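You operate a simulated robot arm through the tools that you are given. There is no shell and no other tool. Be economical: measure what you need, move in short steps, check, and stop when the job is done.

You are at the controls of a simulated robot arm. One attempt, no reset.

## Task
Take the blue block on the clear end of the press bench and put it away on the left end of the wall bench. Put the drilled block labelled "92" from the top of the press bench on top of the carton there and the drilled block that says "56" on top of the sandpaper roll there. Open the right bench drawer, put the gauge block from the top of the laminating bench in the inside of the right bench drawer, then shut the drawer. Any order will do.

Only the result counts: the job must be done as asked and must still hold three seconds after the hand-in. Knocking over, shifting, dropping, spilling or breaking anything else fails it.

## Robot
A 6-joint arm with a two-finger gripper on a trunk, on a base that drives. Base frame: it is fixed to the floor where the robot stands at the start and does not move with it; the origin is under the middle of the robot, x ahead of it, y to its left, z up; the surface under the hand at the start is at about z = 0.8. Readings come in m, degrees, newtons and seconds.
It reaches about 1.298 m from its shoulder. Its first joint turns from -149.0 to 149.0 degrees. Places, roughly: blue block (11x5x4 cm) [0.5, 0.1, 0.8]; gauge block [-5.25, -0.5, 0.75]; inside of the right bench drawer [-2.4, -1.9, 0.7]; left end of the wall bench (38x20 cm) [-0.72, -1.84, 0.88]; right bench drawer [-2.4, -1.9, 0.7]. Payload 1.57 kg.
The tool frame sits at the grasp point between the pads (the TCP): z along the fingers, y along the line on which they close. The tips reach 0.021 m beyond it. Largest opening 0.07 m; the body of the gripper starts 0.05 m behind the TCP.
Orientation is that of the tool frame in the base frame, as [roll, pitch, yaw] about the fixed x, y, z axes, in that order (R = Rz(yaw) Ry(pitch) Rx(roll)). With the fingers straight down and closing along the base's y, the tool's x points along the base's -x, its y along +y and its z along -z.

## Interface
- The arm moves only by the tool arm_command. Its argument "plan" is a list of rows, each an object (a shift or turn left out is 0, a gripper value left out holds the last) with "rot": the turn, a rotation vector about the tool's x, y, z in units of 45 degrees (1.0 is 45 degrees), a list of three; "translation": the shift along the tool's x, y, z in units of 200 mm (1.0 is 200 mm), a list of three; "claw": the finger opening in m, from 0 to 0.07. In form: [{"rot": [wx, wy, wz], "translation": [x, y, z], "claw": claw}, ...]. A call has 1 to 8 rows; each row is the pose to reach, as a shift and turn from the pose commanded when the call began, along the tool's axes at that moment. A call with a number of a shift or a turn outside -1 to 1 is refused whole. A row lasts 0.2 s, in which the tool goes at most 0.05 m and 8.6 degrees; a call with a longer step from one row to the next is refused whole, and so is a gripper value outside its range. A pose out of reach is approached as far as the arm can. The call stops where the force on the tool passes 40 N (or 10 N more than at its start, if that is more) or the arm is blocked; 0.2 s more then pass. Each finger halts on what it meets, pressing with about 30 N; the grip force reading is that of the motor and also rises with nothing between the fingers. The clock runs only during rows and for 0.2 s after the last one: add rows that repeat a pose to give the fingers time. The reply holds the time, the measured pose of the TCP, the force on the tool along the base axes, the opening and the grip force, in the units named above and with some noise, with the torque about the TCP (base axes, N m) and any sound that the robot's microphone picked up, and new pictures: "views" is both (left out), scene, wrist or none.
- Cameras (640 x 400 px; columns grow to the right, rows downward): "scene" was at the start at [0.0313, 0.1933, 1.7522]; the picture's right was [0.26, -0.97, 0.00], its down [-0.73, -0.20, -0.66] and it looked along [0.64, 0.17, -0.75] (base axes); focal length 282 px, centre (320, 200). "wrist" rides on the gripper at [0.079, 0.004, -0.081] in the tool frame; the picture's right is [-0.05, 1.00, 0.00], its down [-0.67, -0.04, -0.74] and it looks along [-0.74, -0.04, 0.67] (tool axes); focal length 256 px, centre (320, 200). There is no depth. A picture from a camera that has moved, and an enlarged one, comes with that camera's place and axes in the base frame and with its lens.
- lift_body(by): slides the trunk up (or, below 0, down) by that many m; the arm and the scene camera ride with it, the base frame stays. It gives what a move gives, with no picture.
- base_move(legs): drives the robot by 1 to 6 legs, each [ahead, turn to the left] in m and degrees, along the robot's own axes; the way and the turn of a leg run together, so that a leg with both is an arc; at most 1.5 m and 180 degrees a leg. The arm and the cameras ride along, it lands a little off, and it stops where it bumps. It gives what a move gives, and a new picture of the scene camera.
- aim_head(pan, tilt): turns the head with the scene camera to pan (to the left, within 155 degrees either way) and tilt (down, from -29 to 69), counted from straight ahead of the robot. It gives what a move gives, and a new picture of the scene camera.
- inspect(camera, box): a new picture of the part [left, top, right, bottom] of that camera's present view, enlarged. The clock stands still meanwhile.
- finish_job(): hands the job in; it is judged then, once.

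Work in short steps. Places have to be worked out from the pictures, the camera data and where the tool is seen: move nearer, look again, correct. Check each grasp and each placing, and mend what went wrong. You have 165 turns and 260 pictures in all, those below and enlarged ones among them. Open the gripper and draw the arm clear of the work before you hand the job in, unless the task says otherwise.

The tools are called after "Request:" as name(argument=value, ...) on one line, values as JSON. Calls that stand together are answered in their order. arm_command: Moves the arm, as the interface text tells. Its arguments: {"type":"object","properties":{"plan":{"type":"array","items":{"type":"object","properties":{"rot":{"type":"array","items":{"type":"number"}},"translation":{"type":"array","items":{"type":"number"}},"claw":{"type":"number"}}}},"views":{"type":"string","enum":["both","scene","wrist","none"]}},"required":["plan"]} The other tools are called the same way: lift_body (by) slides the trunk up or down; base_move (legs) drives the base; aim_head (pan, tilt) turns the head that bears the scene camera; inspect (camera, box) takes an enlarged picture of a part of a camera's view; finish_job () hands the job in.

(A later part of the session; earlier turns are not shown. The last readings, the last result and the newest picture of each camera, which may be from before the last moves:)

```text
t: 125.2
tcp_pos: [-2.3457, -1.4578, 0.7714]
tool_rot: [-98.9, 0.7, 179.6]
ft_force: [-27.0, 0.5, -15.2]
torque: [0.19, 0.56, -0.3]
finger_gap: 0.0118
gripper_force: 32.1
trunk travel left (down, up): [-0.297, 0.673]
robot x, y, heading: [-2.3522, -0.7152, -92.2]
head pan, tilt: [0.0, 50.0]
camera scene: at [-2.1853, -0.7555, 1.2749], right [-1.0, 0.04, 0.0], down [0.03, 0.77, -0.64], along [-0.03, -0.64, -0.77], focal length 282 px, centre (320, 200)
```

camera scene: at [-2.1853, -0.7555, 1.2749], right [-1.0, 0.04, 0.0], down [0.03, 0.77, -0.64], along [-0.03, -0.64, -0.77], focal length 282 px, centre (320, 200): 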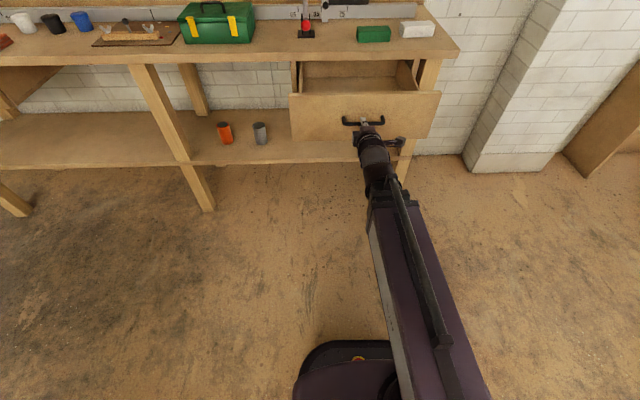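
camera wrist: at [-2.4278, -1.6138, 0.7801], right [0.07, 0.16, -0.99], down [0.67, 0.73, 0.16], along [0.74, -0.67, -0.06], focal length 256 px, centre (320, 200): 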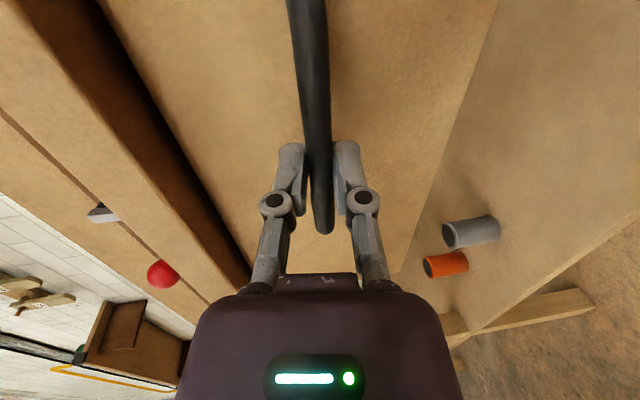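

Drawer is open about 24 cm. Release the handle and back away.

Request:
arm_command(plan=[{"claw": 0.02}, {"claw": 0.04}, {"claw": 0.06}, {"claw": 0.07}, {"claw": 0.07}], views="none")

Request:
base_move(legs=[[-0.15, 0]])

Request:
lift_body(by=0.3)

Request:
inspect(camera="scene", box=[0, 0, 640, 400])

```text
t: 126.4
tcp_pos: [-2.344, -1.4578, 0.7731]
tool_rot: [-98.9, 0.6, 179.6]
ft_force: [-0.6, 0.0, 0.7]
torque: [0.02, 0.0, 0.0]
finger_gap: 0.0701
gripper_force: 0.0
trunk travel left (down, up): [-0.297, 0.673]
robot x, y, heading: [-2.3566, -0.7156, -92.4]
head pan, tilt: [0.0, 50.0]
```

```text
t: 128.0
tcp_pos: [-2.3348, -1.3056, 0.7726]
tool_rot: [-98.9, 0.7, 179.8]
ft_force: [-0.6, -0.2, -0.8]
torque: [0.01, 0.01, -0.03]
finger_gap: 0.07
gripper_force: 0.0
trunk travel left (down, up): [-0.297, 0.673]
robot x, y, heading: [-2.3508, -0.5605, -92.3]
head pan, tilt: [0.0, 50.0]
camera scene: at [-2.1768, -0.6011, 1.2746], right [-1.0, 0.04, 0.0], down [0.03, 0.77, -0.64], along [-0.03, -0.64, -0.77], focal length 282 px, centre (320, 200)
```

scene: 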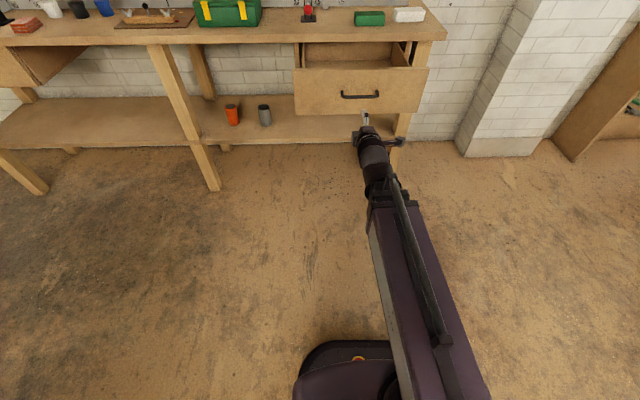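

```text
t: 131.0
tcp_pos: [-2.3345, -1.3053, 1.0738]
tool_rot: [-98.8, 0.6, 179.8]
ft_force: [1.0, 0.2, -0.4]
torque: [0.02, 0.0, -0.05]
finger_gap: 0.0699
gripper_force: 0.0
trunk travel left (down, up): [-0.597, 0.373]
robot x, y, heading: [-2.3453, -0.5575, -92.3]
head pan, tilt: [0.0, 50.0]
```

```text
1.00 times, centred on (320, 200) of scene (not enlarged: the box is as wide or as high as the picture)
camera zoom: at [-2.1768, -0.6009, 1.5746], right [-1.0, 0.04, 0.0], down [0.03, 0.77, -0.64], along [-0.03, -0.64, -0.77], focal length 282 px, centre (320, 200)
```

zoom: 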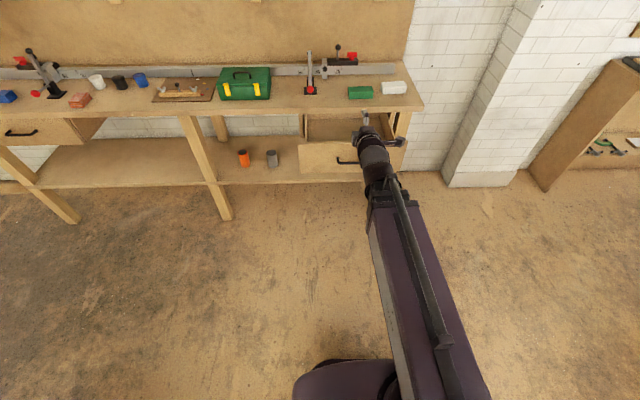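

Now look west toward the laminating bench.

Request:
aim_head(pan=-85, tilt=22)

Request:
inspect(camera="scene", box=[200, 60, 520, 260])

```text
t: 132.6
tcp_pos: [-2.3341, -1.3048, 1.0718]
tool_rot: [-98.9, 0.6, 179.7]
ft_force: [1.1, 0.0, 0.3]
torque: [0.01, 0.0, 0.02]
finger_gap: 0.0698
gripper_force: 0.1
trunk travel left (down, up): [-0.597, 0.373]
robot x, y, heading: [-2.3504, -0.5627, -92.5]
head pan, tilt: [-85.0, 22.0]
camera scene: at [-2.2664, -0.5283, 1.6169], right [-0.05, 1.0, 0.0], down [0.37, 0.02, -0.93], along [-0.93, -0.04, -0.37], focal length 282 px, centre (320, 200)
```

scene: 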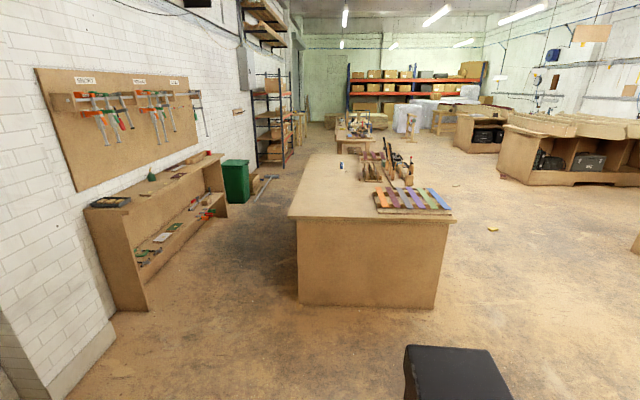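

```text
2.00 times, centred on (360, 160) of scene
camera zoom: at [-2.2664, -0.5283, 1.6169], right [-0.05, 1.0, 0.0], down [0.37, 0.02, -0.93], along [-0.93, -0.04, -0.37], focal length 565 px, centre (240, 280)
```

zoom: 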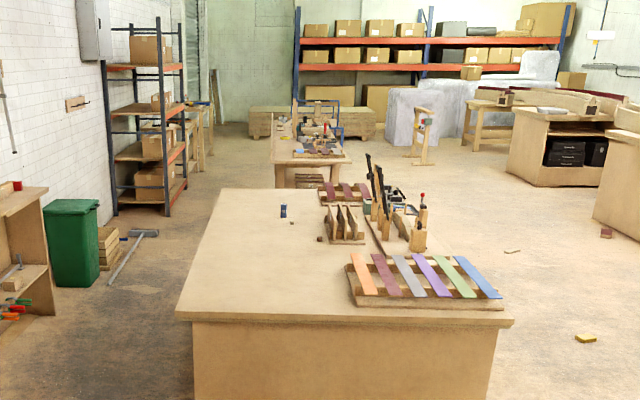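

The gauge block is on the near-left side of the laminating bench. First I fold the gripper back to fingers-down.

Request:
arm_command(plan=[{"translation": [0, 0.124, -0.008], "rot": [-0.167, 0, 0]}, {"translation": [0, 0.246, -0.032], "rot": [-0.333, 0, 0]}, {"translation": [0, 0.364, -0.072], "rot": [-0.5, 0, 0]}, {"translation": [0, 0.475, -0.127], "rot": [-0.667, 0, 0]}, {"translation": [0, 0.578, -0.196], "rot": [-0.833, 0, 0]}, {"translation": [0, 0.672, -0.278], "rot": [-1.0, 0, 0]}], views="none")

Request:
arm_command(plan=[{"translation": [0, 0.108, -0.006], "rot": [-0.145, 0, 0]}, {"translation": [0, 0.214, -0.025], "rot": [-0.29, 0, 0]}, {"translation": [0, 0.318, -0.055], "rot": [-0.435, 0, 0]}, {"translation": [0, 0.418, -0.097], "rot": [-0.58, 0, 0]}, {"translation": [0, 0.512, -0.15], "rot": [-0.725, 0, 0]}, {"translation": [0, 0.6, -0.213], "rot": [-0.87, 0, 0]}], views="none")

```text
t: 134.0
tcp_pos: [-2.333, -1.229, 0.9511]
tool_rot: [-143.9, 0.7, 179.7]
ft_force: [-0.7, -0.3, 0.5]
torque: [0.01, 0.02, -0.01]
finger_gap: 0.07
gripper_force: 0.0
out of reach, approached as far as the arm can: row 5, 6
trunk travel left (down, up): [-0.597, 0.373]
robot x, y, heading: [-2.3463, -0.5591, -92.4]
head pan, tilt: [-85.0, 22.0]
```

```text
t: 135.4
tcp_pos: [-2.3321, -1.1065, 0.9159]
tool_rot: [176.9, 0.8, 179.8]
ft_force: [-0.1, -0.4, 0.2]
torque: [-0.03, -0.03, 0.01]
finger_gap: 0.07
gripper_force: 0.1
trunk travel left (down, up): [-0.597, 0.373]
robot x, y, heading: [-2.3445, -0.5585, -92.4]
head pan, tilt: [-85.0, 22.0]
```

Raise the hand and drive to the corridor south of the laminating bench.

Request:
lift_body(by=0.2)

Request:
aim_head(pan=0, tilt=30)

Request:
base_move(legs=[[0, -51.5], [1.42, 0], [0, -36], [0.9, 0]])

```text
t: 137.6
tcp_pos: [-2.3322, -1.1059, 1.115]
tool_rot: [177.0, 0.6, 179.6]
ft_force: [0.1, -0.1, -1.0]
torque: [0.0, 0.0, 0.02]
finger_gap: 0.0698
gripper_force: 0.1
trunk travel left (down, up): [-0.797, 0.173]
robot x, y, heading: [-2.3443, -0.5642, -92.1]
head pan, tilt: [-85.0, 22.0]
```

```text
t: 139.1
tcp_pos: [-2.3325, -1.1072, 1.1153]
tool_rot: [177.0, 0.6, 179.7]
ft_force: [-0.2, 0.7, -0.6]
torque: [0.0, 0.01, 0.02]
finger_gap: 0.0697
gripper_force: 0.1
trunk travel left (down, up): [-0.797, 0.173]
robot x, y, heading: [-2.3452, -0.5585, -92.4]
head pan, tilt: [0.0, 30.0]
camera scene: at [-2.1774, -0.6143, 1.8042], right [-1.0, 0.04, 0.0], down [0.02, 0.5, -0.87], along [-0.04, -0.87, -0.5], focal length 282 px, centre (320, 200)
```

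scene: 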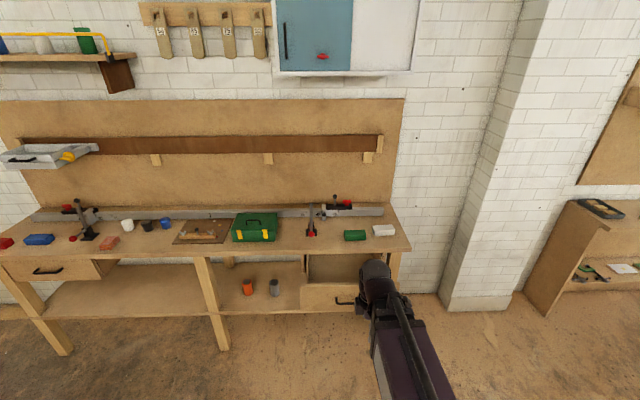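

```text
t: 158.8
tcp_pos: [-4.9162, -1.4085, 1.1157]
tool_rot: [177.0, 0.6, 90.8]
ft_force: [0.6, -0.3, -0.8]
torque: [0.01, 0.02, 0.01]
finger_gap: 0.07
gripper_force: 0.0
trunk travel left (down, up): [-0.797, 0.173]
robot x, y, heading: [-4.3749, -1.384, 178.8]
head pan, tilt: [0.0, 30.0]
camera scene: at [-4.4188, -1.5555, 1.8041], right [0.03, 1.0, 0.0], down [0.5, -0.01, -0.87], along [-0.87, 0.02, -0.5], focal length 282 px, centre (320, 200)
```

scene: 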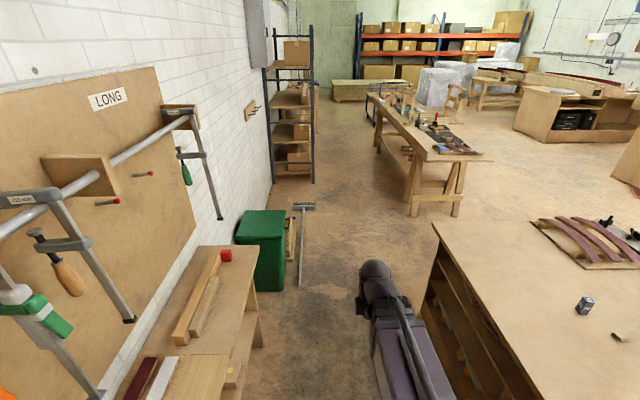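

The gauge block shows near (-5.23, -0.39). Drive 0.85 m further and turn right to face the bench.

Request:
base_move(legs=[[0.85, 0], [0, -89]])

Request:
aim_head(pan=0, tilt=50)

```text
t: 169.9
tcp_pos: [-5.2548, -0.8199, 1.1141]
tool_rot: [177.0, 0.7, 2.2]
ft_force: [1.5, 1.0, -0.7]
torque: [0.03, 0.01, 0.01]
finger_gap: 0.0705
gripper_force: 0.0
trunk travel left (down, up): [-0.797, 0.173]
robot x, y, heading: [-5.1766, -1.367, 90.3]
head pan, tilt: [0.0, 30.0]
camera scene: at [-5.3468, -1.3242, 1.8042], right [1.0, 0.01, 0.0], down [0.0, -0.5, -0.87], along [-0.01, 0.87, -0.5], focal length 282 px, centre (320, 200)
```

scene: 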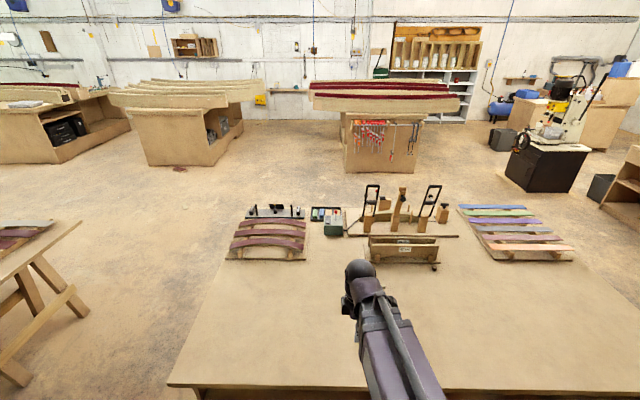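

```text
t: 170.8
tcp_pos: [-5.2547, -0.8206, 1.1159]
tool_rot: [176.9, 0.6, 2.3]
ft_force: [-1.2, -0.1, 0.9]
torque: [0.02, 0.01, 0.01]
finger_gap: 0.0701
gripper_force: 0.1
trunk travel left (down, up): [-0.797, 0.173]
robot x, y, heading: [-5.1781, -1.3707, 90.4]
head pan, tilt: [0.0, 50.0]
camera scene: at [-5.347, -1.3376, 1.7747], right [1.0, 0.01, 0.0], down [0.01, -0.77, -0.64], along [0.0, 0.64, -0.77], focal length 282 px, centre (320, 200)
```

scene: 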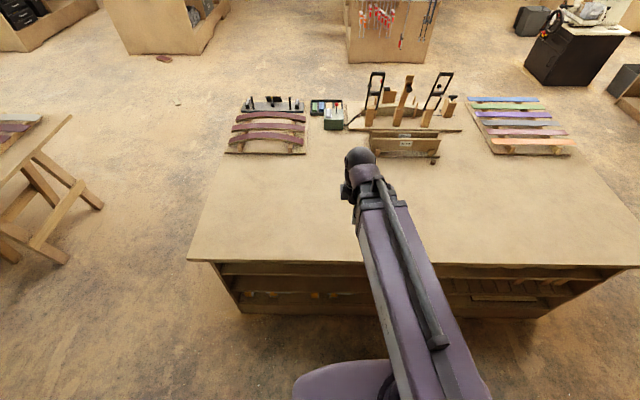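

The wrist hides the gauge block. Swing the hand 20 cm to the right (east).

Request:
arm_command(plan=[{"translation": [0.24, 0, 0], "rot": [0.02, 0, 0]}, {"translation": [0.48, 0, 0], "rot": [0.04, 0, 0]}, {"translation": [0.72, 0, 0], "rot": [0.067, 0, 0]}, {"translation": [0.96, 0, 0], "rot": [0.067, 0, 0]}], views="scene")

Request:
inspect(camera="scene", box=[280, 130, 440, 230])

```text
t: 171.8
tcp_pos: [-5.063, -0.8134, 1.1144]
tool_rot: [-180.0, 0.7, 2.3]
ft_force: [0.5, 0.0, 0.1]
torque: [0.01, 0.02, 0.0]
finger_gap: 0.07
gripper_force: 0.1
out of reach, approached as far as the arm can: row 2, 4
trunk travel left (down, up): [-0.797, 0.173]
robot x, y, heading: [-5.1777, -1.3649, 90.3]
head pan, tilt: [0.0, 50.0]
camera scene: at [-5.3462, -1.3375, 1.7747], right [1.0, 0.01, 0.0], down [0.01, -0.77, -0.64], along [-0.01, 0.64, -0.77], focal length 282 px, centre (320, 200)
```

scene: 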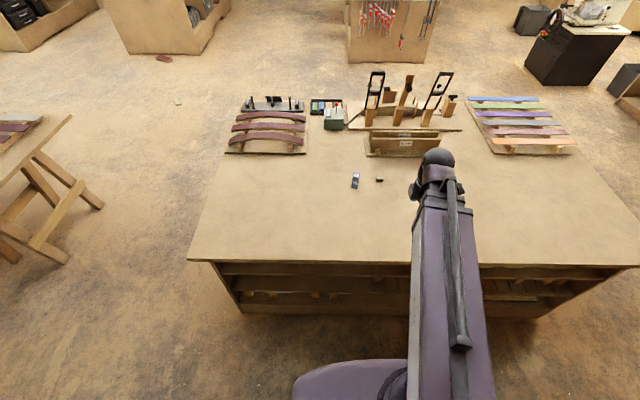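

```text
4.00 times, centred on (360, 180) of scene
camera zoom: at [-5.3462, -1.3375, 1.7747], right [1.0, 0.01, 0.0], down [0.01, -0.77, -0.64], along [-0.01, 0.64, -0.77], focal length 1130 px, centre (160, 280)
```

zoom: 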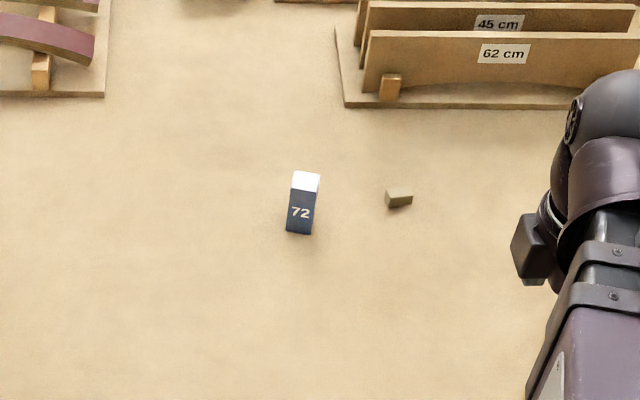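

Gauge block "72" stands upright at about (-5.179, -0.395), roughly 3×3×8 cm. Move the hand over it.

Request:
arm_command(plan=[{"translation": [-0.06, -0.23, 0]}, {"translation": [-0.12, -0.46, 0]}, {"translation": [-0.18, -0.69, 0]}, {"translation": [-0.24, -0.92, 0]}], views="none")

Request:
arm_command(plan=[{"translation": [-0.06, -0.23, 0]}, {"translation": [-0.12, -0.46, 0]}, {"translation": [-0.18, -0.69, 0]}, {"translation": [-0.24, -0.9, 0]}], views="wrist")

```text
t: 172.8
tcp_pos: [-5.1195, -0.628, 1.1162]
tool_rot: [-180.0, 0.7, 2.3]
ft_force: [0.8, 0.0, 0.1]
torque: [0.03, 0.0, 0.0]
finger_gap: 0.0699
gripper_force: 0.1
trunk travel left (down, up): [-0.797, 0.173]
robot x, y, heading: [-5.1751, -1.3642, 90.3]
head pan, tilt: [0.0, 50.0]
```

```text
t: 173.8
tcp_pos: [-5.1748, -0.451, 1.115]
tool_rot: [-179.9, 0.6, 2.3]
ft_force: [-0.1, 0.1, 1.4]
torque: [-0.04, -0.02, 0.05]
finger_gap: 0.07
gripper_force: 0.0
out of reach, approached as far as the arm can: row 2, 4
trunk travel left (down, up): [-0.797, 0.173]
robot x, y, heading: [-5.1803, -1.3682, 90.5]
head pan, tilt: [0.0, 50.0]
camera wrist: at [-5.0948, -0.4523, 1.1956], right [-0.01, -1.0, 0.0], down [-0.66, 0.01, 0.75], along [-0.75, 0.01, -0.66], focal length 256 px, centre (320, 200)
```

wrist: 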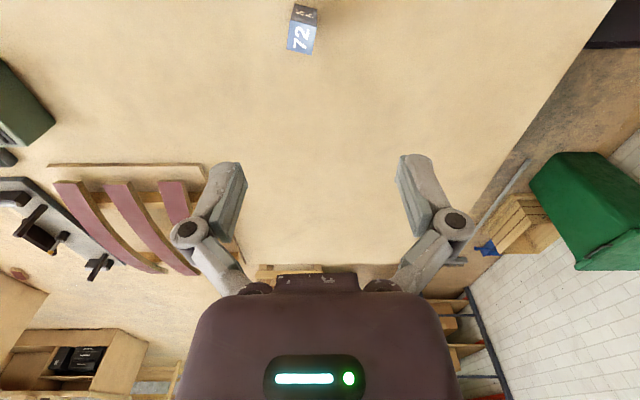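

Request:
inspect(camera="wrist", box=[260, 0, 356, 60])

Request:
inspect(camera="scene", box=[300, 130, 420, 205])

```text
6.67 times, centred on (308, 30) of wrist
camera zoom: at [-5.0948, -0.4523, 1.1956], right [-0.01, -1.0, 0.0], down [-0.66, 0.01, 0.75], along [-0.75, 0.01, -0.66], focal length 1707 px, centre (400, 1333)
```

zoom: 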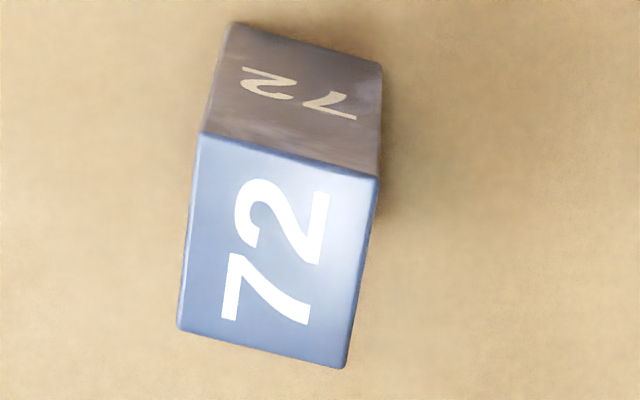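

```text
5.33 times, centred on (360, 168) of scene
camera zoom: at [-5.3476, -1.3367, 1.7746], right [1.0, 0.01, 0.0], down [0.01, -0.77, -0.64], along [0.0, 0.64, -0.77], focal length 1507 px, centre (107, 373)
```

zoom: 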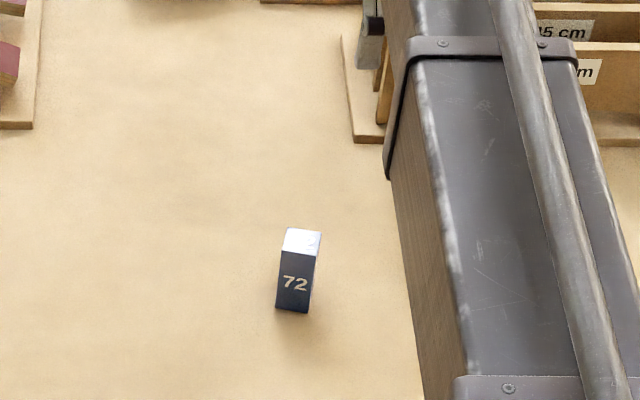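

Triangulated: block centre (-5.190, -0.430), top ≈0.87, rotated about -13°. Align over it and lower partway.

Request:
arm_command(plan=[{"translation": [-0.035, -0.05, 0], "rot": [0, 0, 0.175]}, {"translation": [-0.071, -0.105, 0], "rot": [0, 0, 0.349]}], views="none")

Request:
lift_body(by=-0.165)

Request:
inspect(camera="wrist", box=[0, 0, 640, 400])

Request:
inspect(camera="scene", box=[260, 60, 460, 185])

```text
t: 174.4
tcp_pos: [-5.1888, -0.4317, 1.1154]
tool_rot: [179.8, 0.6, -13.5]
ft_force: [-0.4, 1.0, -1.1]
torque: [0.01, -0.01, -0.01]
finger_gap: 0.0702
gripper_force: 0.0
trunk travel left (down, up): [-0.797, 0.173]
robot x, y, heading: [-5.1776, -1.3682, 90.4]
head pan, tilt: [0.0, 50.0]
```

```text
t: 176.3
tcp_pos: [-5.1893, -0.4321, 0.9506]
tool_rot: [179.8, 0.6, -13.4]
ft_force: [-0.4, -0.2, 0.1]
torque: [0.0, 0.03, -0.01]
finger_gap: 0.0698
gripper_force: 0.1
trunk travel left (down, up): [-0.632, 0.338]
robot x, y, heading: [-5.1743, -1.3663, 90.1]
head pan, tilt: [0.0, 50.0]
```

```text
1.00 times, centred on (320, 200) of wrist (not enlarged: the box is as wide or as high as the picture)
camera zoom: at [-5.1119, -0.455, 1.0312], right [-0.28, -0.96, 0.0], down [-0.63, 0.19, 0.75], along [-0.72, 0.21, -0.66], focal length 256 px, centre (320, 200)
```

zoom: 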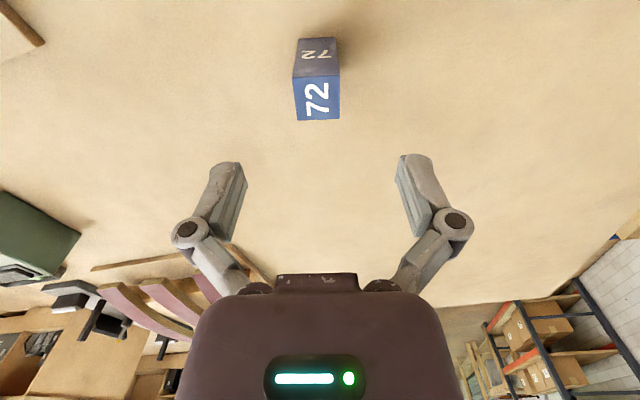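

```text
3.20 times, centred on (360, 122) of scene
camera zoom: at [-5.3472, -1.3375, 1.6097], right [1.0, 0.01, 0.0], down [0.01, -0.77, -0.64], along [0.0, 0.64, -0.77], focal length 904 px, centre (192, 448)
```

zoom: 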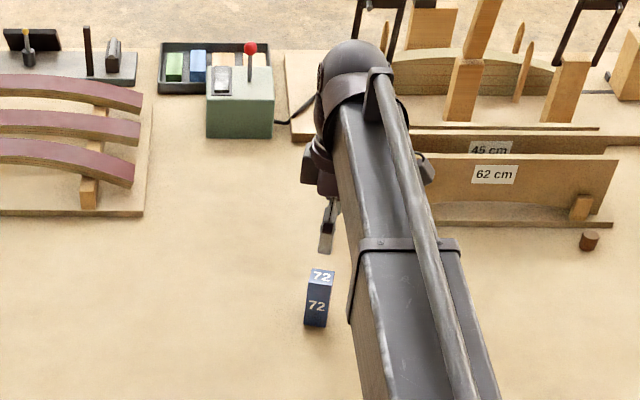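

Consistent: top ≈0.873, centred. Lower 10 cm and close.

Request:
lift_body(by=-0.06)

Request:
inspect(camera="wrist", box=[0, 0, 640, 400])

```text
t: 177.3
tcp_pos: [-5.1897, -0.4313, 0.8899]
tool_rot: [179.8, 0.5, -13.6]
ft_force: [1.0, 0.7, -0.2]
torque: [0.0, -0.03, 0.02]
finger_gap: 0.0699
gripper_force: 0.1
trunk travel left (down, up): [-0.572, 0.398]
robot x, y, heading: [-5.1792, -1.3648, 90.6]
head pan, tilt: [0.0, 50.0]
```

```text
1.00 times, centred on (320, 200) of wrist (not enlarged: the box is as wide or as high as the picture)
camera zoom: at [-5.1119, -0.455, 0.9712], right [-0.28, -0.96, 0.0], down [-0.63, 0.19, 0.75], along [-0.72, 0.21, -0.66], focal length 256 px, centre (320, 200)
```

zoom: 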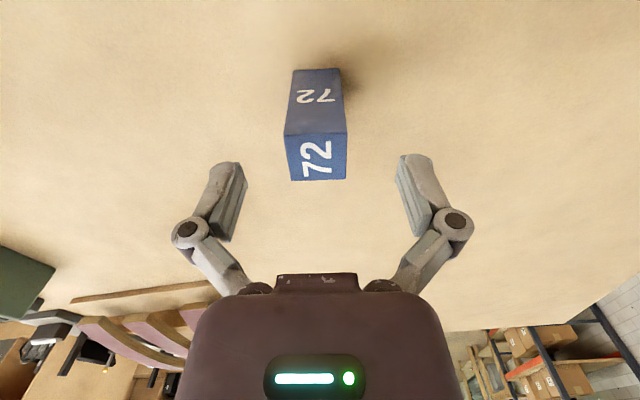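

Request:
lift_body(by=-0.043)

Request:
arm_command(plan=[{"claw": 0.045}, {"claw": 0.02}, {"claw": 0.02}, {"claw": 0.02}], views="wrist")

```text
t: 178.1
tcp_pos: [-5.1887, -0.4317, 0.8467]
tool_rot: [179.7, 0.6, -13.4]
ft_force: [0.3, -0.2, -0.3]
torque: [0.0, -0.02, 0.01]
finger_gap: 0.07
gripper_force: 0.0
trunk travel left (down, up): [-0.529, 0.441]
robot x, y, heading: [-5.1807, -1.3662, 90.6]
head pan, tilt: [0.0, 50.0]
```

```text
t: 179.1
tcp_pos: [-5.1885, -0.4325, 0.8482]
tool_rot: [179.9, 0.6, -13.5]
ft_force: [-0.3, 0.6, 4.4]
torque: [0.03, -0.01, 0.0]
finger_gap: 0.0295
gripper_force: 30.4
trunk travel left (down, up): [-0.529, 0.441]
robot x, y, heading: [-5.1823, -1.372, 90.5]
head pan, tilt: [0.0, 50.0]
camera wrist: at [-5.1119, -0.4551, 0.9284], right [-0.28, -0.96, 0.0], down [-0.63, 0.19, 0.75], along [-0.72, 0.21, -0.66], focal length 256 px, centre (320, 200)
```

wrist: 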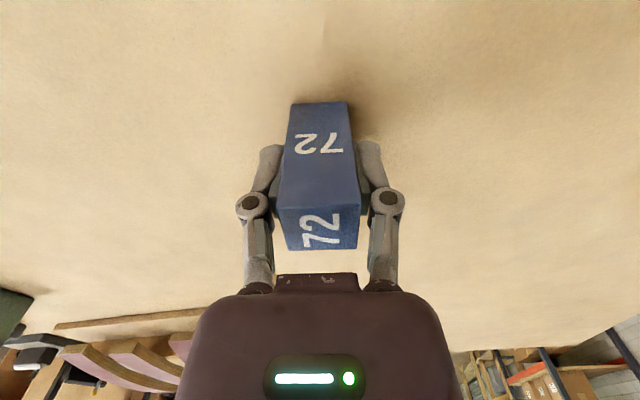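

Gauge block gripped (29.5 mm). Lift and retract the arm.

Request:
lift_body(by=0.26)

Request:
arm_command(plan=[{"translation": [0.05, 0.23, 0]}, {"translation": [0.1, 0.46, 0]}, {"translation": [0.15, 0.69, 0]}, {"translation": [0.2, 0.92, 0]}], views="none")

Request:
arm_command(plan=[{"translation": [0.05, 0.23, 0]}, {"translation": [0.1, 0.46, 0]}, {"translation": [0.15, 0.69, 0]}], views="wrist")

```text
t: 181.8
tcp_pos: [-5.1882, -0.4325, 1.1073]
tool_rot: [179.7, 0.6, -13.5]
ft_force: [0.2, -0.3, -1.4]
torque: [-0.01, -0.03, -0.01]
finger_gap: 0.0293
gripper_force: 30.3
trunk travel left (down, up): [-0.789, 0.181]
robot x, y, heading: [-5.1781, -1.364, 90.7]
head pan, tilt: [0.0, 50.0]
```

```text
t: 182.8
tcp_pos: [-5.1934, -0.6226, 1.1087]
tool_rot: [179.9, 0.6, -13.4]
ft_force: [0.0, 1.0, -0.9]
torque: [0.0, 0.0, 0.01]
finger_gap: 0.0293
gripper_force: 30.0
trunk travel left (down, up): [-0.789, 0.181]
robot x, y, heading: [-5.1734, -1.3698, 90.5]
head pan, tilt: [0.0, 50.0]
```

```text
t: 183.6
tcp_pos: [-5.194, -0.7656, 1.1082]
tool_rot: [179.9, 0.7, -13.5]
ft_force: [0.7, -0.8, -1.1]
torque: [0.07, -0.01, 0.0]
finger_gap: 0.0293
gripper_force: 30.0
trunk travel left (down, up): [-0.789, 0.181]
robot x, y, heading: [-5.182, -1.3661, 90.5]
head pan, tilt: [0.0, 50.0]
camera wrist: at [-5.1176, -0.7884, 1.1887], right [-0.28, -0.96, 0.0], down [-0.63, 0.19, 0.75], along [-0.72, 0.21, -0.66], focal length 256 px, centre (320, 200)
```

wrist: 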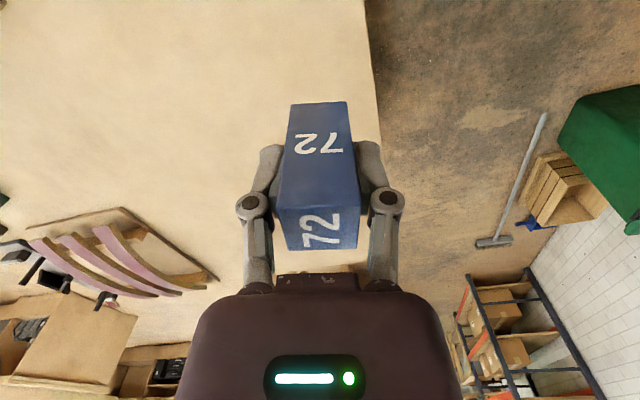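

Secure. Drive back east along the corridor, then to in front of the open drawer.

Request:
base_move(legs=[[0, -90.5], [1.5, 0], [0.2, 0]])

```text
t: 199.8
tcp_pos: [-2.8935, -1.4046, 1.1068]
tool_rot: [179.8, 0.6, -105.1]
ft_force: [0.3, 0.2, -1.9]
torque: [0.02, 0.04, 0.0]
finger_gap: 0.0295
gripper_force: 29.7
trunk travel left (down, up): [-0.789, 0.181]
robot x, y, heading: [-3.4971, -1.4063, -1.1]
head pan, tilt: [0.0, 50.0]
camera scene: at [-3.4597, -1.2385, 1.7666], right [-0.02, -1.0, 0.0], down [-0.77, 0.02, -0.64], along [0.64, -0.01, -0.77], focal length 282 px, centre (320, 200)
```

scene: 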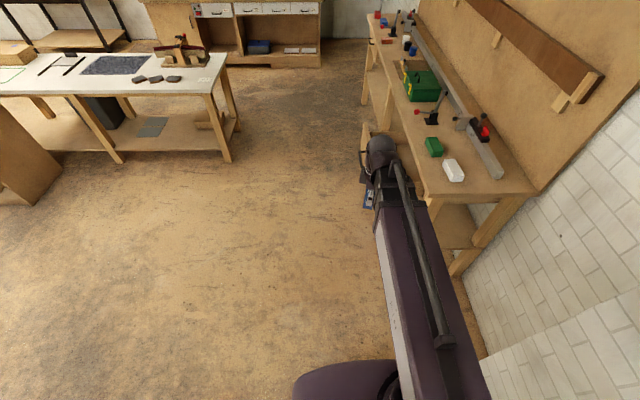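

Request:
base_move(legs=[[0, 37], [1.4, 0], [0, -126]])

```text
t: 218.8
tcp_pos: [-2.3974, -1.2052, 1.1063]
tool_rot: [179.7, 0.6, 163.6]
ft_force: [-0.9, 0.5, -1.1]
torque: [0.01, 0.01, 0.01]
finger_gap: 0.0293
gripper_force: 29.9
trunk travel left (down, up): [-0.789, 0.181]
robot x, y, heading: [-2.42, -0.6027, -92.5]
head pan, tilt: [0.0, 50.0]
camera scene: at [-2.2536, -0.6412, 1.7666], right [-1.0, 0.04, 0.0], down [0.03, 0.77, -0.64], along [-0.03, -0.64, -0.77], focal length 282 px, centre (320, 200)
```

scene: 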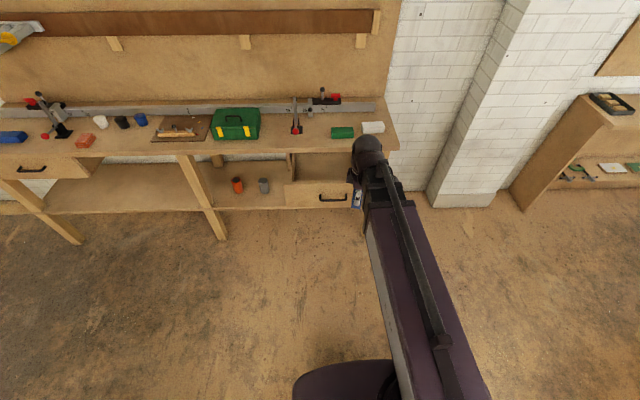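

I zoom on the open drawer to gauge its interior and rim.

Request:
inspect(camera="scene", box=[260, 110, 420, 230])

Request:
inspect(camera="wrist", box=[0, 0, 640, 400])

```text
3.33 times, centred on (340, 170) of scene
camera zoom: at [-2.2536, -0.6412, 1.7666], right [-1.0, 0.04, 0.0], down [0.03, 0.77, -0.64], along [-0.03, -0.64, -0.77], focal length 942 px, centre (253, 300)
```

zoom: 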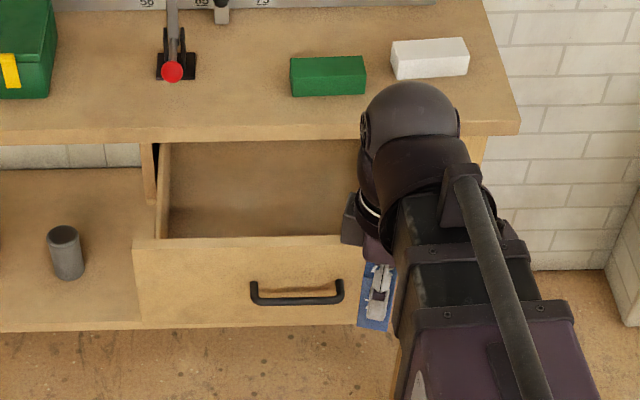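

```text
1.00 times, centred on (320, 200) of wrist (not enlarged: the box is as wide or as high as the picture)
camera zoom: at [-2.4728, -1.1784, 1.1879], right [0.34, 0.94, 0.0], down [0.62, -0.22, 0.75], along [0.71, -0.25, -0.66], focal length 256 px, centre (320, 200)
```

zoom: 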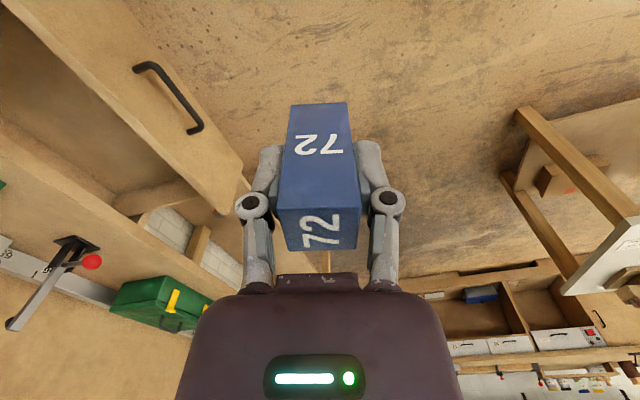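

Rim is near z≈0.86 and the interior spans about x -2.17..-2.53. I bring the block over the open part (-2.34, -1.60) at yaw 180.

Request:
arm_command(plan=[{"translation": [-0.097, -0.212, 0], "rot": [0, 0, -0.091]}, {"translation": [-0.195, -0.425, 0], "rot": [0, 0, -0.182]}, {"translation": [-0.292, -0.637, 0], "rot": [0, 0, -0.273]}, {"translation": [-0.39, -0.85, 0], "rot": [0, 0, -0.364]}], views="none")

Request:
arm_command(plan=[{"translation": [-0.04, -0.24, 0]}, {"translation": [-0.08, -0.48, 0]}, {"translation": [-0.12, -0.72, 0]}, {"translation": [-0.15, -0.96, 0]}, {"translation": [-0.15, -1.0, 0]}])

```text
t: 219.8
tcp_pos: [-2.3701, -1.3899, 1.1062]
tool_rot: [-180.0, 0.7, 179.8]
ft_force: [-1.2, -0.3, -1.8]
torque: [0.01, -0.04, 0.0]
finger_gap: 0.0296
gripper_force: 29.6
trunk travel left (down, up): [-0.789, 0.181]
robot x, y, heading: [-2.4236, -0.5972, -92.2]
head pan, tilt: [0.0, 50.0]
```

```text
t: 221.0
tcp_pos: [-2.342, -1.5907, 1.1075]
tool_rot: [-179.9, 0.7, 179.9]
ft_force: [0.1, 0.4, -2.6]
torque: [-0.03, 0.01, -0.02]
finger_gap: 0.0298
gripper_force: 29.5
trunk travel left (down, up): [-0.789, 0.181]
robot x, y, heading: [-2.4236, -0.5995, -92.2]
head pan, tilt: [0.0, 50.0]
camera scene: at [-2.2538, -0.6407, 1.7666], right [-1.0, 0.04, 0.0], down [0.03, 0.77, -0.64], along [-0.03, -0.64, -0.77], focal length 282 px, centre (320, 200)
camera wrist: at [-2.4226, -1.586, 1.1881], right [0.06, 1.0, 0.0], down [0.66, -0.04, 0.75], along [0.75, -0.04, -0.66], focal length 256 px, centre (320, 200)
```

scene: 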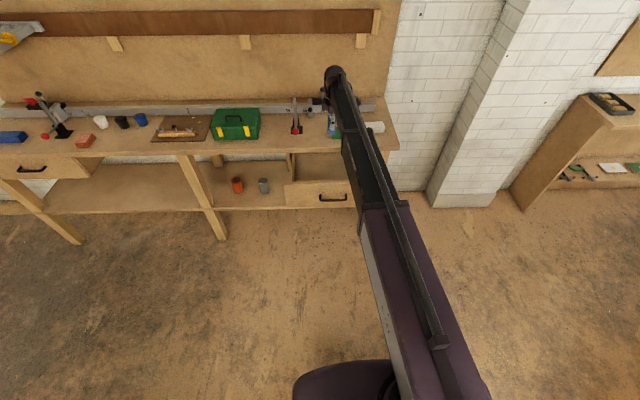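
wrist: 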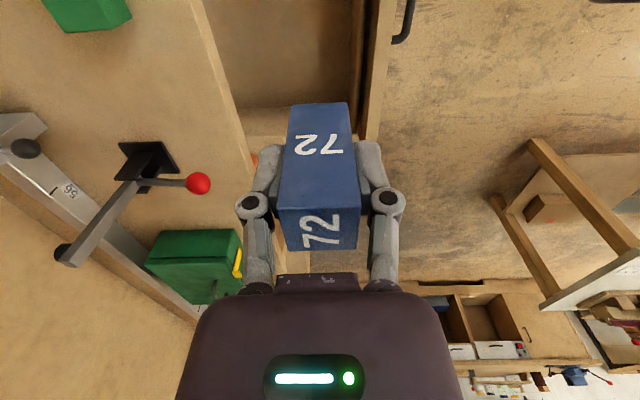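

The drawer gap runs roughly from y -1.71 (bench edge) to -1.54. Shift to y≈-1.612, lower partway and re-check.

Request:
arm_command(plan=[{"translation": [0, -0.11, 0]}], views="none")

Request:
lift_body(by=-0.16)

Request:
inspect(camera="wrist", box=[0, 0, 640, 400])

Request:
inspect(camera="scene", box=[240, 0, 440, 160])

```text
t: 221.4
tcp_pos: [-2.3419, -1.6133, 1.1062]
tool_rot: [-179.9, 0.5, 179.9]
ft_force: [0.1, -0.6, -1.4]
torque: [0.0, -0.05, -0.02]
finger_gap: 0.0294
gripper_force: 30.1
trunk travel left (down, up): [-0.789, 0.181]
robot x, y, heading: [-2.424, -0.601, -92.3]
head pan, tilt: [0.0, 50.0]
```

```text
t: 223.2
tcp_pos: [-2.3423, -1.6131, 0.9466]
tool_rot: [180.0, 0.7, 179.7]
ft_force: [0.1, 0.1, -1.6]
torque: [-0.01, -0.01, -0.01]
finger_gap: 0.0293
gripper_force: 29.4
trunk travel left (down, up): [-0.629, 0.341]
robot x, y, heading: [-2.4266, -0.5995, -92.2]
head pan, tilt: [0.0, 50.0]
```

```text
1.00 times, centred on (320, 200) of wrist (not enlarged: the box is as wide or as high as the picture)
camera zoom: at [-2.4227, -1.6085, 1.0279], right [0.06, 1.0, 0.0], down [0.66, -0.04, 0.75], along [0.75, -0.04, -0.66], focal length 256 px, centre (320, 200)
```

zoom: 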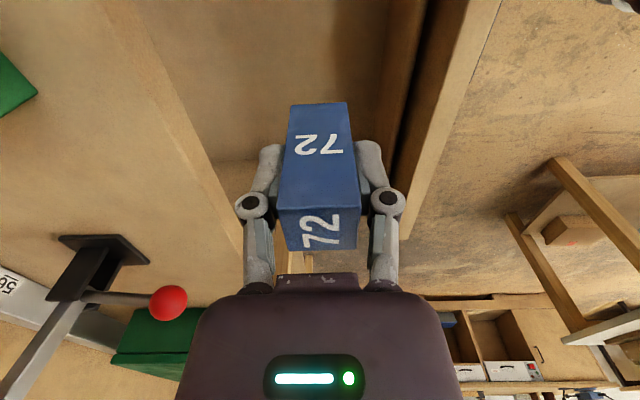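

```text
2.50 times, centred on (340, 80) of scene
camera zoom: at [-2.2536, -0.641, 1.6067], right [-1.0, 0.04, 0.0], down [0.03, 0.77, -0.64], along [-0.03, -0.64, -0.77], focal length 706 px, centre (270, 500)
```

zoom: 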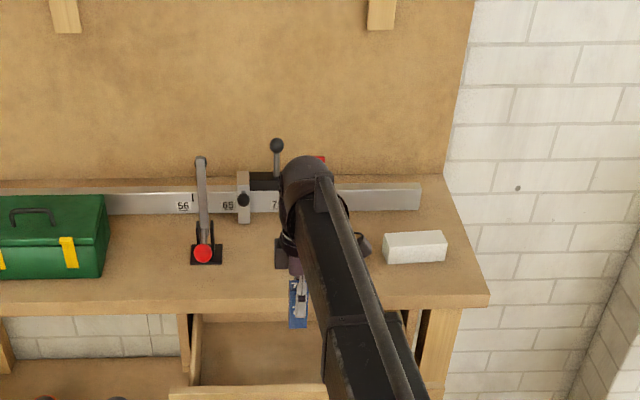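

The gap spans y ≈ -1.71 to -1.545; I nudge to -1.625 and lower into the drawer.

Request:
arm_command(plan=[{"translation": [0, -0.06, 0]}], views="none")

Request:
lift_body(by=-0.1)

Request:
lift_body(by=-0.05)

Request:
inspect(camera="wrist", box=[0, 0, 640, 400])

Request:
inspect(camera="scene", box=[240, 0, 440, 160])

```text
t: 223.6
tcp_pos: [-2.3406, -1.625, 0.9467]
tool_rot: [180.0, 0.6, 179.9]
ft_force: [-0.3, -0.1, -1.3]
torque: [0.01, 0.0, 0.03]
finger_gap: 0.0295
gripper_force: 30.2
trunk travel left (down, up): [-0.629, 0.341]
robot x, y, heading: [-2.4233, -0.5988, -92.4]
head pan, tilt: [0.0, 50.0]
```

```text
t: 225.0
tcp_pos: [-2.3431, -1.6246, 0.8474]
tool_rot: [-180.0, 0.7, 180.0]
ft_force: [-0.3, 0.7, -2.2]
torque: [-0.03, 0.0, -0.01]
finger_gap: 0.0293
gripper_force: 30.1
trunk travel left (down, up): [-0.529, 0.441]
robot x, y, heading: [-2.422, -0.6, -92.3]
head pan, tilt: [0.0, 50.0]
```

```text
t: 225.9
tcp_pos: [-2.3419, -1.6244, 0.7974]
tool_rot: [179.9, 0.6, 179.9]
ft_force: [-0.3, 0.6, -1.5]
torque: [0.01, 0.01, 0.0]
finger_gap: 0.0296
gripper_force: 29.9
trunk travel left (down, up): [-0.479, 0.491]
robot x, y, heading: [-2.4228, -0.6001, -92.1]
head pan, tilt: [0.0, 50.0]
```

```text
1.00 times, centred on (320, 200) of wrist (not enlarged: the box is as wide or as high as the picture)
camera zoom: at [-2.4221, -1.6203, 0.8779], right [0.06, 1.0, 0.0], down [0.66, -0.04, 0.75], along [0.75, -0.04, -0.66], focal length 256 px, centre (320, 200)
```

zoom: 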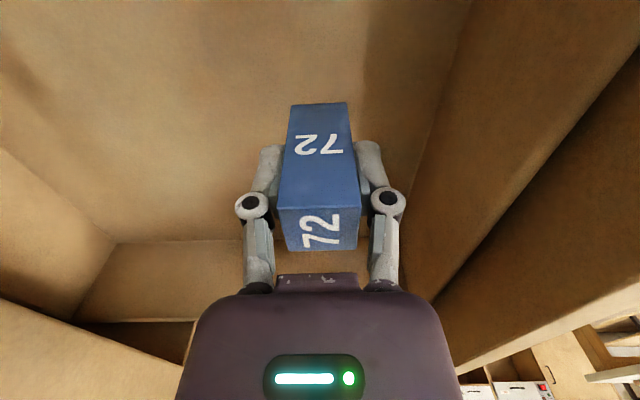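

```text
2.50 times, centred on (340, 80) of scene
camera zoom: at [-2.2537, -0.6409, 1.4566], right [-1.0, 0.04, 0.0], down [0.03, 0.77, -0.64], along [-0.03, -0.64, -0.77], focal length 706 px, centre (270, 500)
```

zoom: 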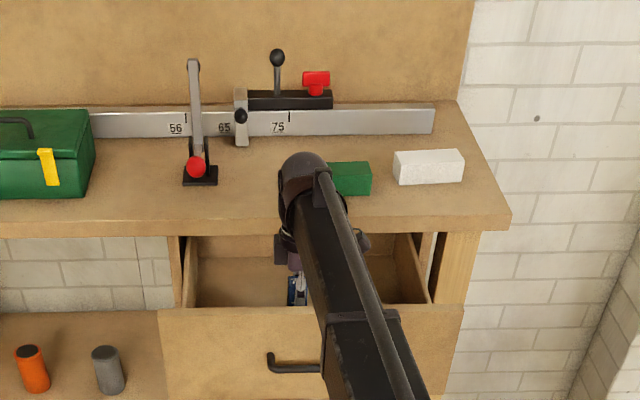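

Inside with clearance. Continue down in small steps until contact.

Request:
lift_body(by=-0.02)

Request:
lift_body(by=-0.008)

Request:
lift_body(by=-0.005)

```text
t: 226.6
tcp_pos: [-2.3413, -1.6256, 0.7769]
tool_rot: [-180.0, 0.5, 179.9]
ft_force: [0.2, 0.2, -1.2]
torque: [0.0, 0.04, -0.04]
finger_gap: 0.0295
gripper_force: 29.6
trunk travel left (down, up): [-0.459, 0.511]
robot x, y, heading: [-2.4251, -0.599, -92.6]
head pan, tilt: [0.0, 50.0]
```

```text
t: 227.1
tcp_pos: [-2.3413, -1.6235, 0.7683]
tool_rot: [180.0, 0.6, 179.9]
ft_force: [-0.1, -0.4, -2.0]
torque: [0.04, 0.02, -0.01]
finger_gap: 0.0295
gripper_force: 30.1
trunk travel left (down, up): [-0.451, 0.519]
robot x, y, heading: [-2.4167, -0.6005, -92.0]
head pan, tilt: [0.0, 50.0]
```

```text
t: 227.7
tcp_pos: [-2.3422, -1.6251, 0.7646]
tool_rot: [180.0, 0.6, 179.9]
ft_force: [-0.6, -0.9, -1.8]
torque: [-0.05, 0.01, 0.0]
finger_gap: 0.0299
gripper_force: 30.9
trunk travel left (down, up): [-0.446, 0.524]
robot x, y, heading: [-2.4216, -0.5983, -91.9]
head pan, tilt: [0.0, 50.0]
```

Request:
lift_body(by=-0.004)

Request:
lift_body(by=-0.004)

Request:
lift_body(by=-0.004)

```text
t: 228.2
tcp_pos: [-2.3421, -1.6256, 0.7609]
tool_rot: [179.9, 0.7, 179.9]
ft_force: [-0.7, 0.6, -2.8]
torque: [0.0, 0.0, -0.02]
finger_gap: 0.0293
gripper_force: 29.9
trunk travel left (down, up): [-0.442, 0.528]
robot x, y, heading: [-2.4255, -0.5991, -92.2]
head pan, tilt: [0.0, 50.0]
```

```text
t: 228.7
tcp_pos: [-2.3413, -1.6237, 0.7569]
tool_rot: [-179.9, 0.7, 179.9]
ft_force: [0.3, 0.5, 10.7]
torque: [0.06, 0.0, 0.03]
finger_gap: 0.0295
gripper_force: 29.6
trunk travel left (down, up): [-0.438, 0.532]
robot x, y, heading: [-2.4204, -0.6014, -92.3]
head pan, tilt: [0.0, 50.0]
```

```text
t: 229.2
tcp_pos: [-2.3427, -1.6233, 0.7542]
tool_rot: [-179.8, 0.7, 179.9]
ft_force: [1.6, 0.5, 16.4]
torque: [-0.02, 0.01, 0.02]
finger_gap: 0.0297
gripper_force: 29.7
trunk travel left (down, up): [-0.434, 0.536]
robot x, y, heading: [-2.4244, -0.5982, -92.5]
head pan, tilt: [0.0, 50.0]
```

Floor contact at about 0.757. Ease up 3 mm, open a little, and rise straight out.

Request:
lift_body(by=0.003)

Request:
arm_command(plan=[{"claw": 0.034}, {"claw": 0.042}, {"claw": 0.05}, {"claw": 0.05}], views="wrist")

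Request:
lift_body(by=0.1)

Request:
lift_body(by=0.22)

Request:
inspect(camera="wrist", box=[0, 0, 640, 400])

```text
t: 229.8
tcp_pos: [-2.3414, -1.6252, 0.7546]
tool_rot: [180.0, 0.7, 179.9]
ft_force: [-0.5, -0.4, -1.4]
torque: [0.0, 0.0, 0.0]
finger_gap: 0.0292
gripper_force: 29.8
trunk travel left (down, up): [-0.437, 0.533]
robot x, y, heading: [-2.4262, -0.606, -92.3]
head pan, tilt: [0.0, 50.0]
```

```text
t: 230.8
tcp_pos: [-2.3423, -1.6239, 0.7558]
tool_rot: [-180.0, 0.6, 180.0]
ft_force: [1.4, -0.4, 0.2]
torque: [0.04, 0.0, 0.0]
finger_gap: 0.0499
gripper_force: 0.1
trunk travel left (down, up): [-0.437, 0.533]
robot x, y, heading: [-2.4223, -0.6015, -92.4]
head pan, tilt: [0.0, 50.0]
camera wrist: at [-2.4221, -1.6203, 0.836], right [0.06, 1.0, 0.0], down [0.66, -0.04, 0.75], along [0.75, -0.04, -0.66], focal length 256 px, centre (320, 200)
```

wrist: 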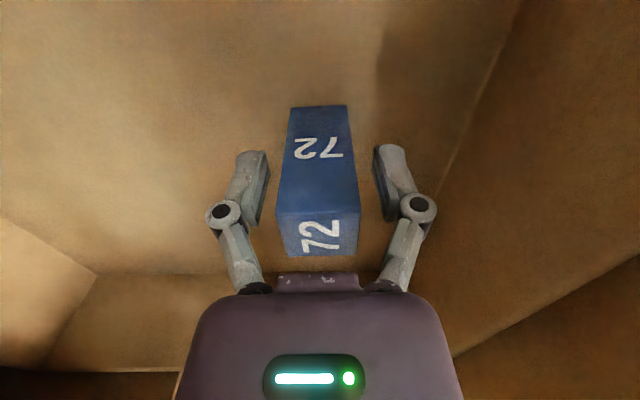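

```text
t: 232.1
tcp_pos: [-2.3417, -1.6251, 0.8548]
tool_rot: [180.0, 0.6, 180.0]
ft_force: [0.4, -0.2, -0.1]
torque: [0.01, 0.0, 0.0]
finger_gap: 0.0499
gripper_force: 0.0
trunk travel left (down, up): [-0.537, 0.433]
robot x, y, heading: [-2.4243, -0.5987, -92.3]
head pan, tilt: [0.0, 50.0]
```

```text
t: 234.4
tcp_pos: [-2.3418, -1.6244, 1.0746]
tool_rot: [-180.0, 0.7, 179.9]
ft_force: [0.3, -0.4, 0.2]
torque: [0.05, 0.02, 0.03]
finger_gap: 0.0499
gripper_force: 0.0
trunk travel left (down, up): [-0.757, 0.213]
robot x, y, heading: [-2.4248, -0.6014, -92.2]
head pan, tilt: [0.0, 50.0]
```

```text
1.00 times, centred on (320, 200) of wrist (not enlarged: the box is as wide or as high as the picture)
camera zoom: at [-2.422, -1.6203, 1.1559], right [0.06, 1.0, 0.0], down [0.66, -0.04, 0.75], along [0.75, -0.04, -0.66], focal length 256 px, centre (320, 200)
```

zoom: 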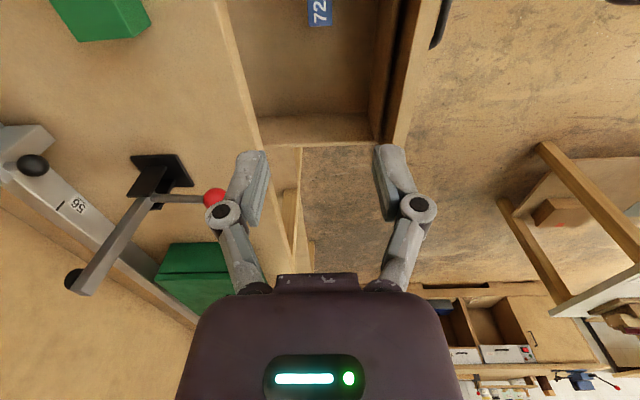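

The gauge block stands in the drawer. To close it: retract the arm, then pitch the gripper horizontal to push at the handle.

Request:
arm_command(plan=[{"translation": [0, 0.24, 0]}, {"translation": [0, 0.48, 0]}, {"translation": [0, 0.72, 0]}, {"translation": [0, 0.96, 0]}], views="none")

Request:
arm_command(plan=[{"translation": [0, 0.24, 0]}, {"translation": [0, 0.48, 0]}, {"translation": [0, 0.72, 0]}, {"translation": [0, 0.96, 0]}, {"translation": [0, 1.0, 0]}], views="none")

Request:
arm_command(plan=[{"translation": [0, 0.2, 0]}, {"translation": [0, 0.3, 0]}], views="scene")

```text
t: 235.4
tcp_pos: [-2.3394, -1.4318, 1.0755]
tool_rot: [-179.9, 0.6, 179.9]
ft_force: [-0.1, -0.6, -0.9]
torque: [-0.02, 0.02, 0.01]
finger_gap: 0.0499
gripper_force: 0.0
trunk travel left (down, up): [-0.757, 0.213]
robot x, y, heading: [-2.4241, -0.602, -92.3]
head pan, tilt: [0.0, 50.0]
```

```text
t: 236.6
tcp_pos: [-2.3399, -1.2329, 1.0761]
tool_rot: [-180.0, 0.6, 179.9]
ft_force: [0.1, -0.4, -0.3]
torque: [-0.06, -0.02, 0.0]
finger_gap: 0.0502
gripper_force: 0.0
trunk travel left (down, up): [-0.757, 0.213]
robot x, y, heading: [-2.4244, -0.5984, -92.4]
head pan, tilt: [0.0, 50.0]
```

```text
t: 237.2
tcp_pos: [-2.3418, -1.173, 1.0746]
tool_rot: [180.0, 0.6, 179.8]
ft_force: [0.0, -0.6, 0.6]
torque: [-0.01, 0.04, 0.0]
finger_gap: 0.0498
gripper_force: 0.0
trunk travel left (down, up): [-0.757, 0.213]
robot x, y, heading: [-2.4257, -0.6009, -92.5]
head pan, tilt: [0.0, 50.0]
camera scene: at [-2.2536, -0.6407, 1.7346], right [-1.0, 0.04, 0.0], down [0.03, 0.77, -0.64], along [-0.03, -0.64, -0.77], focal length 282 px, centre (320, 200)
```

scene: 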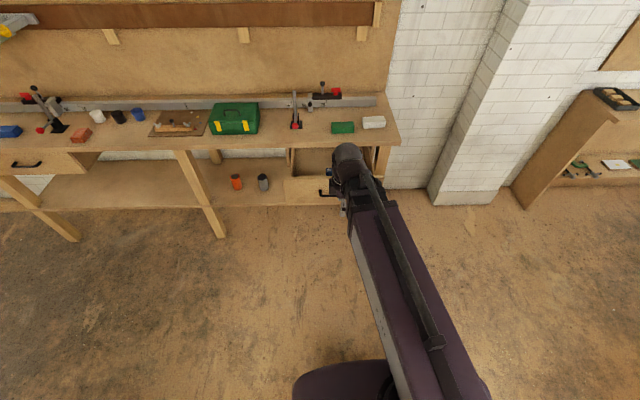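

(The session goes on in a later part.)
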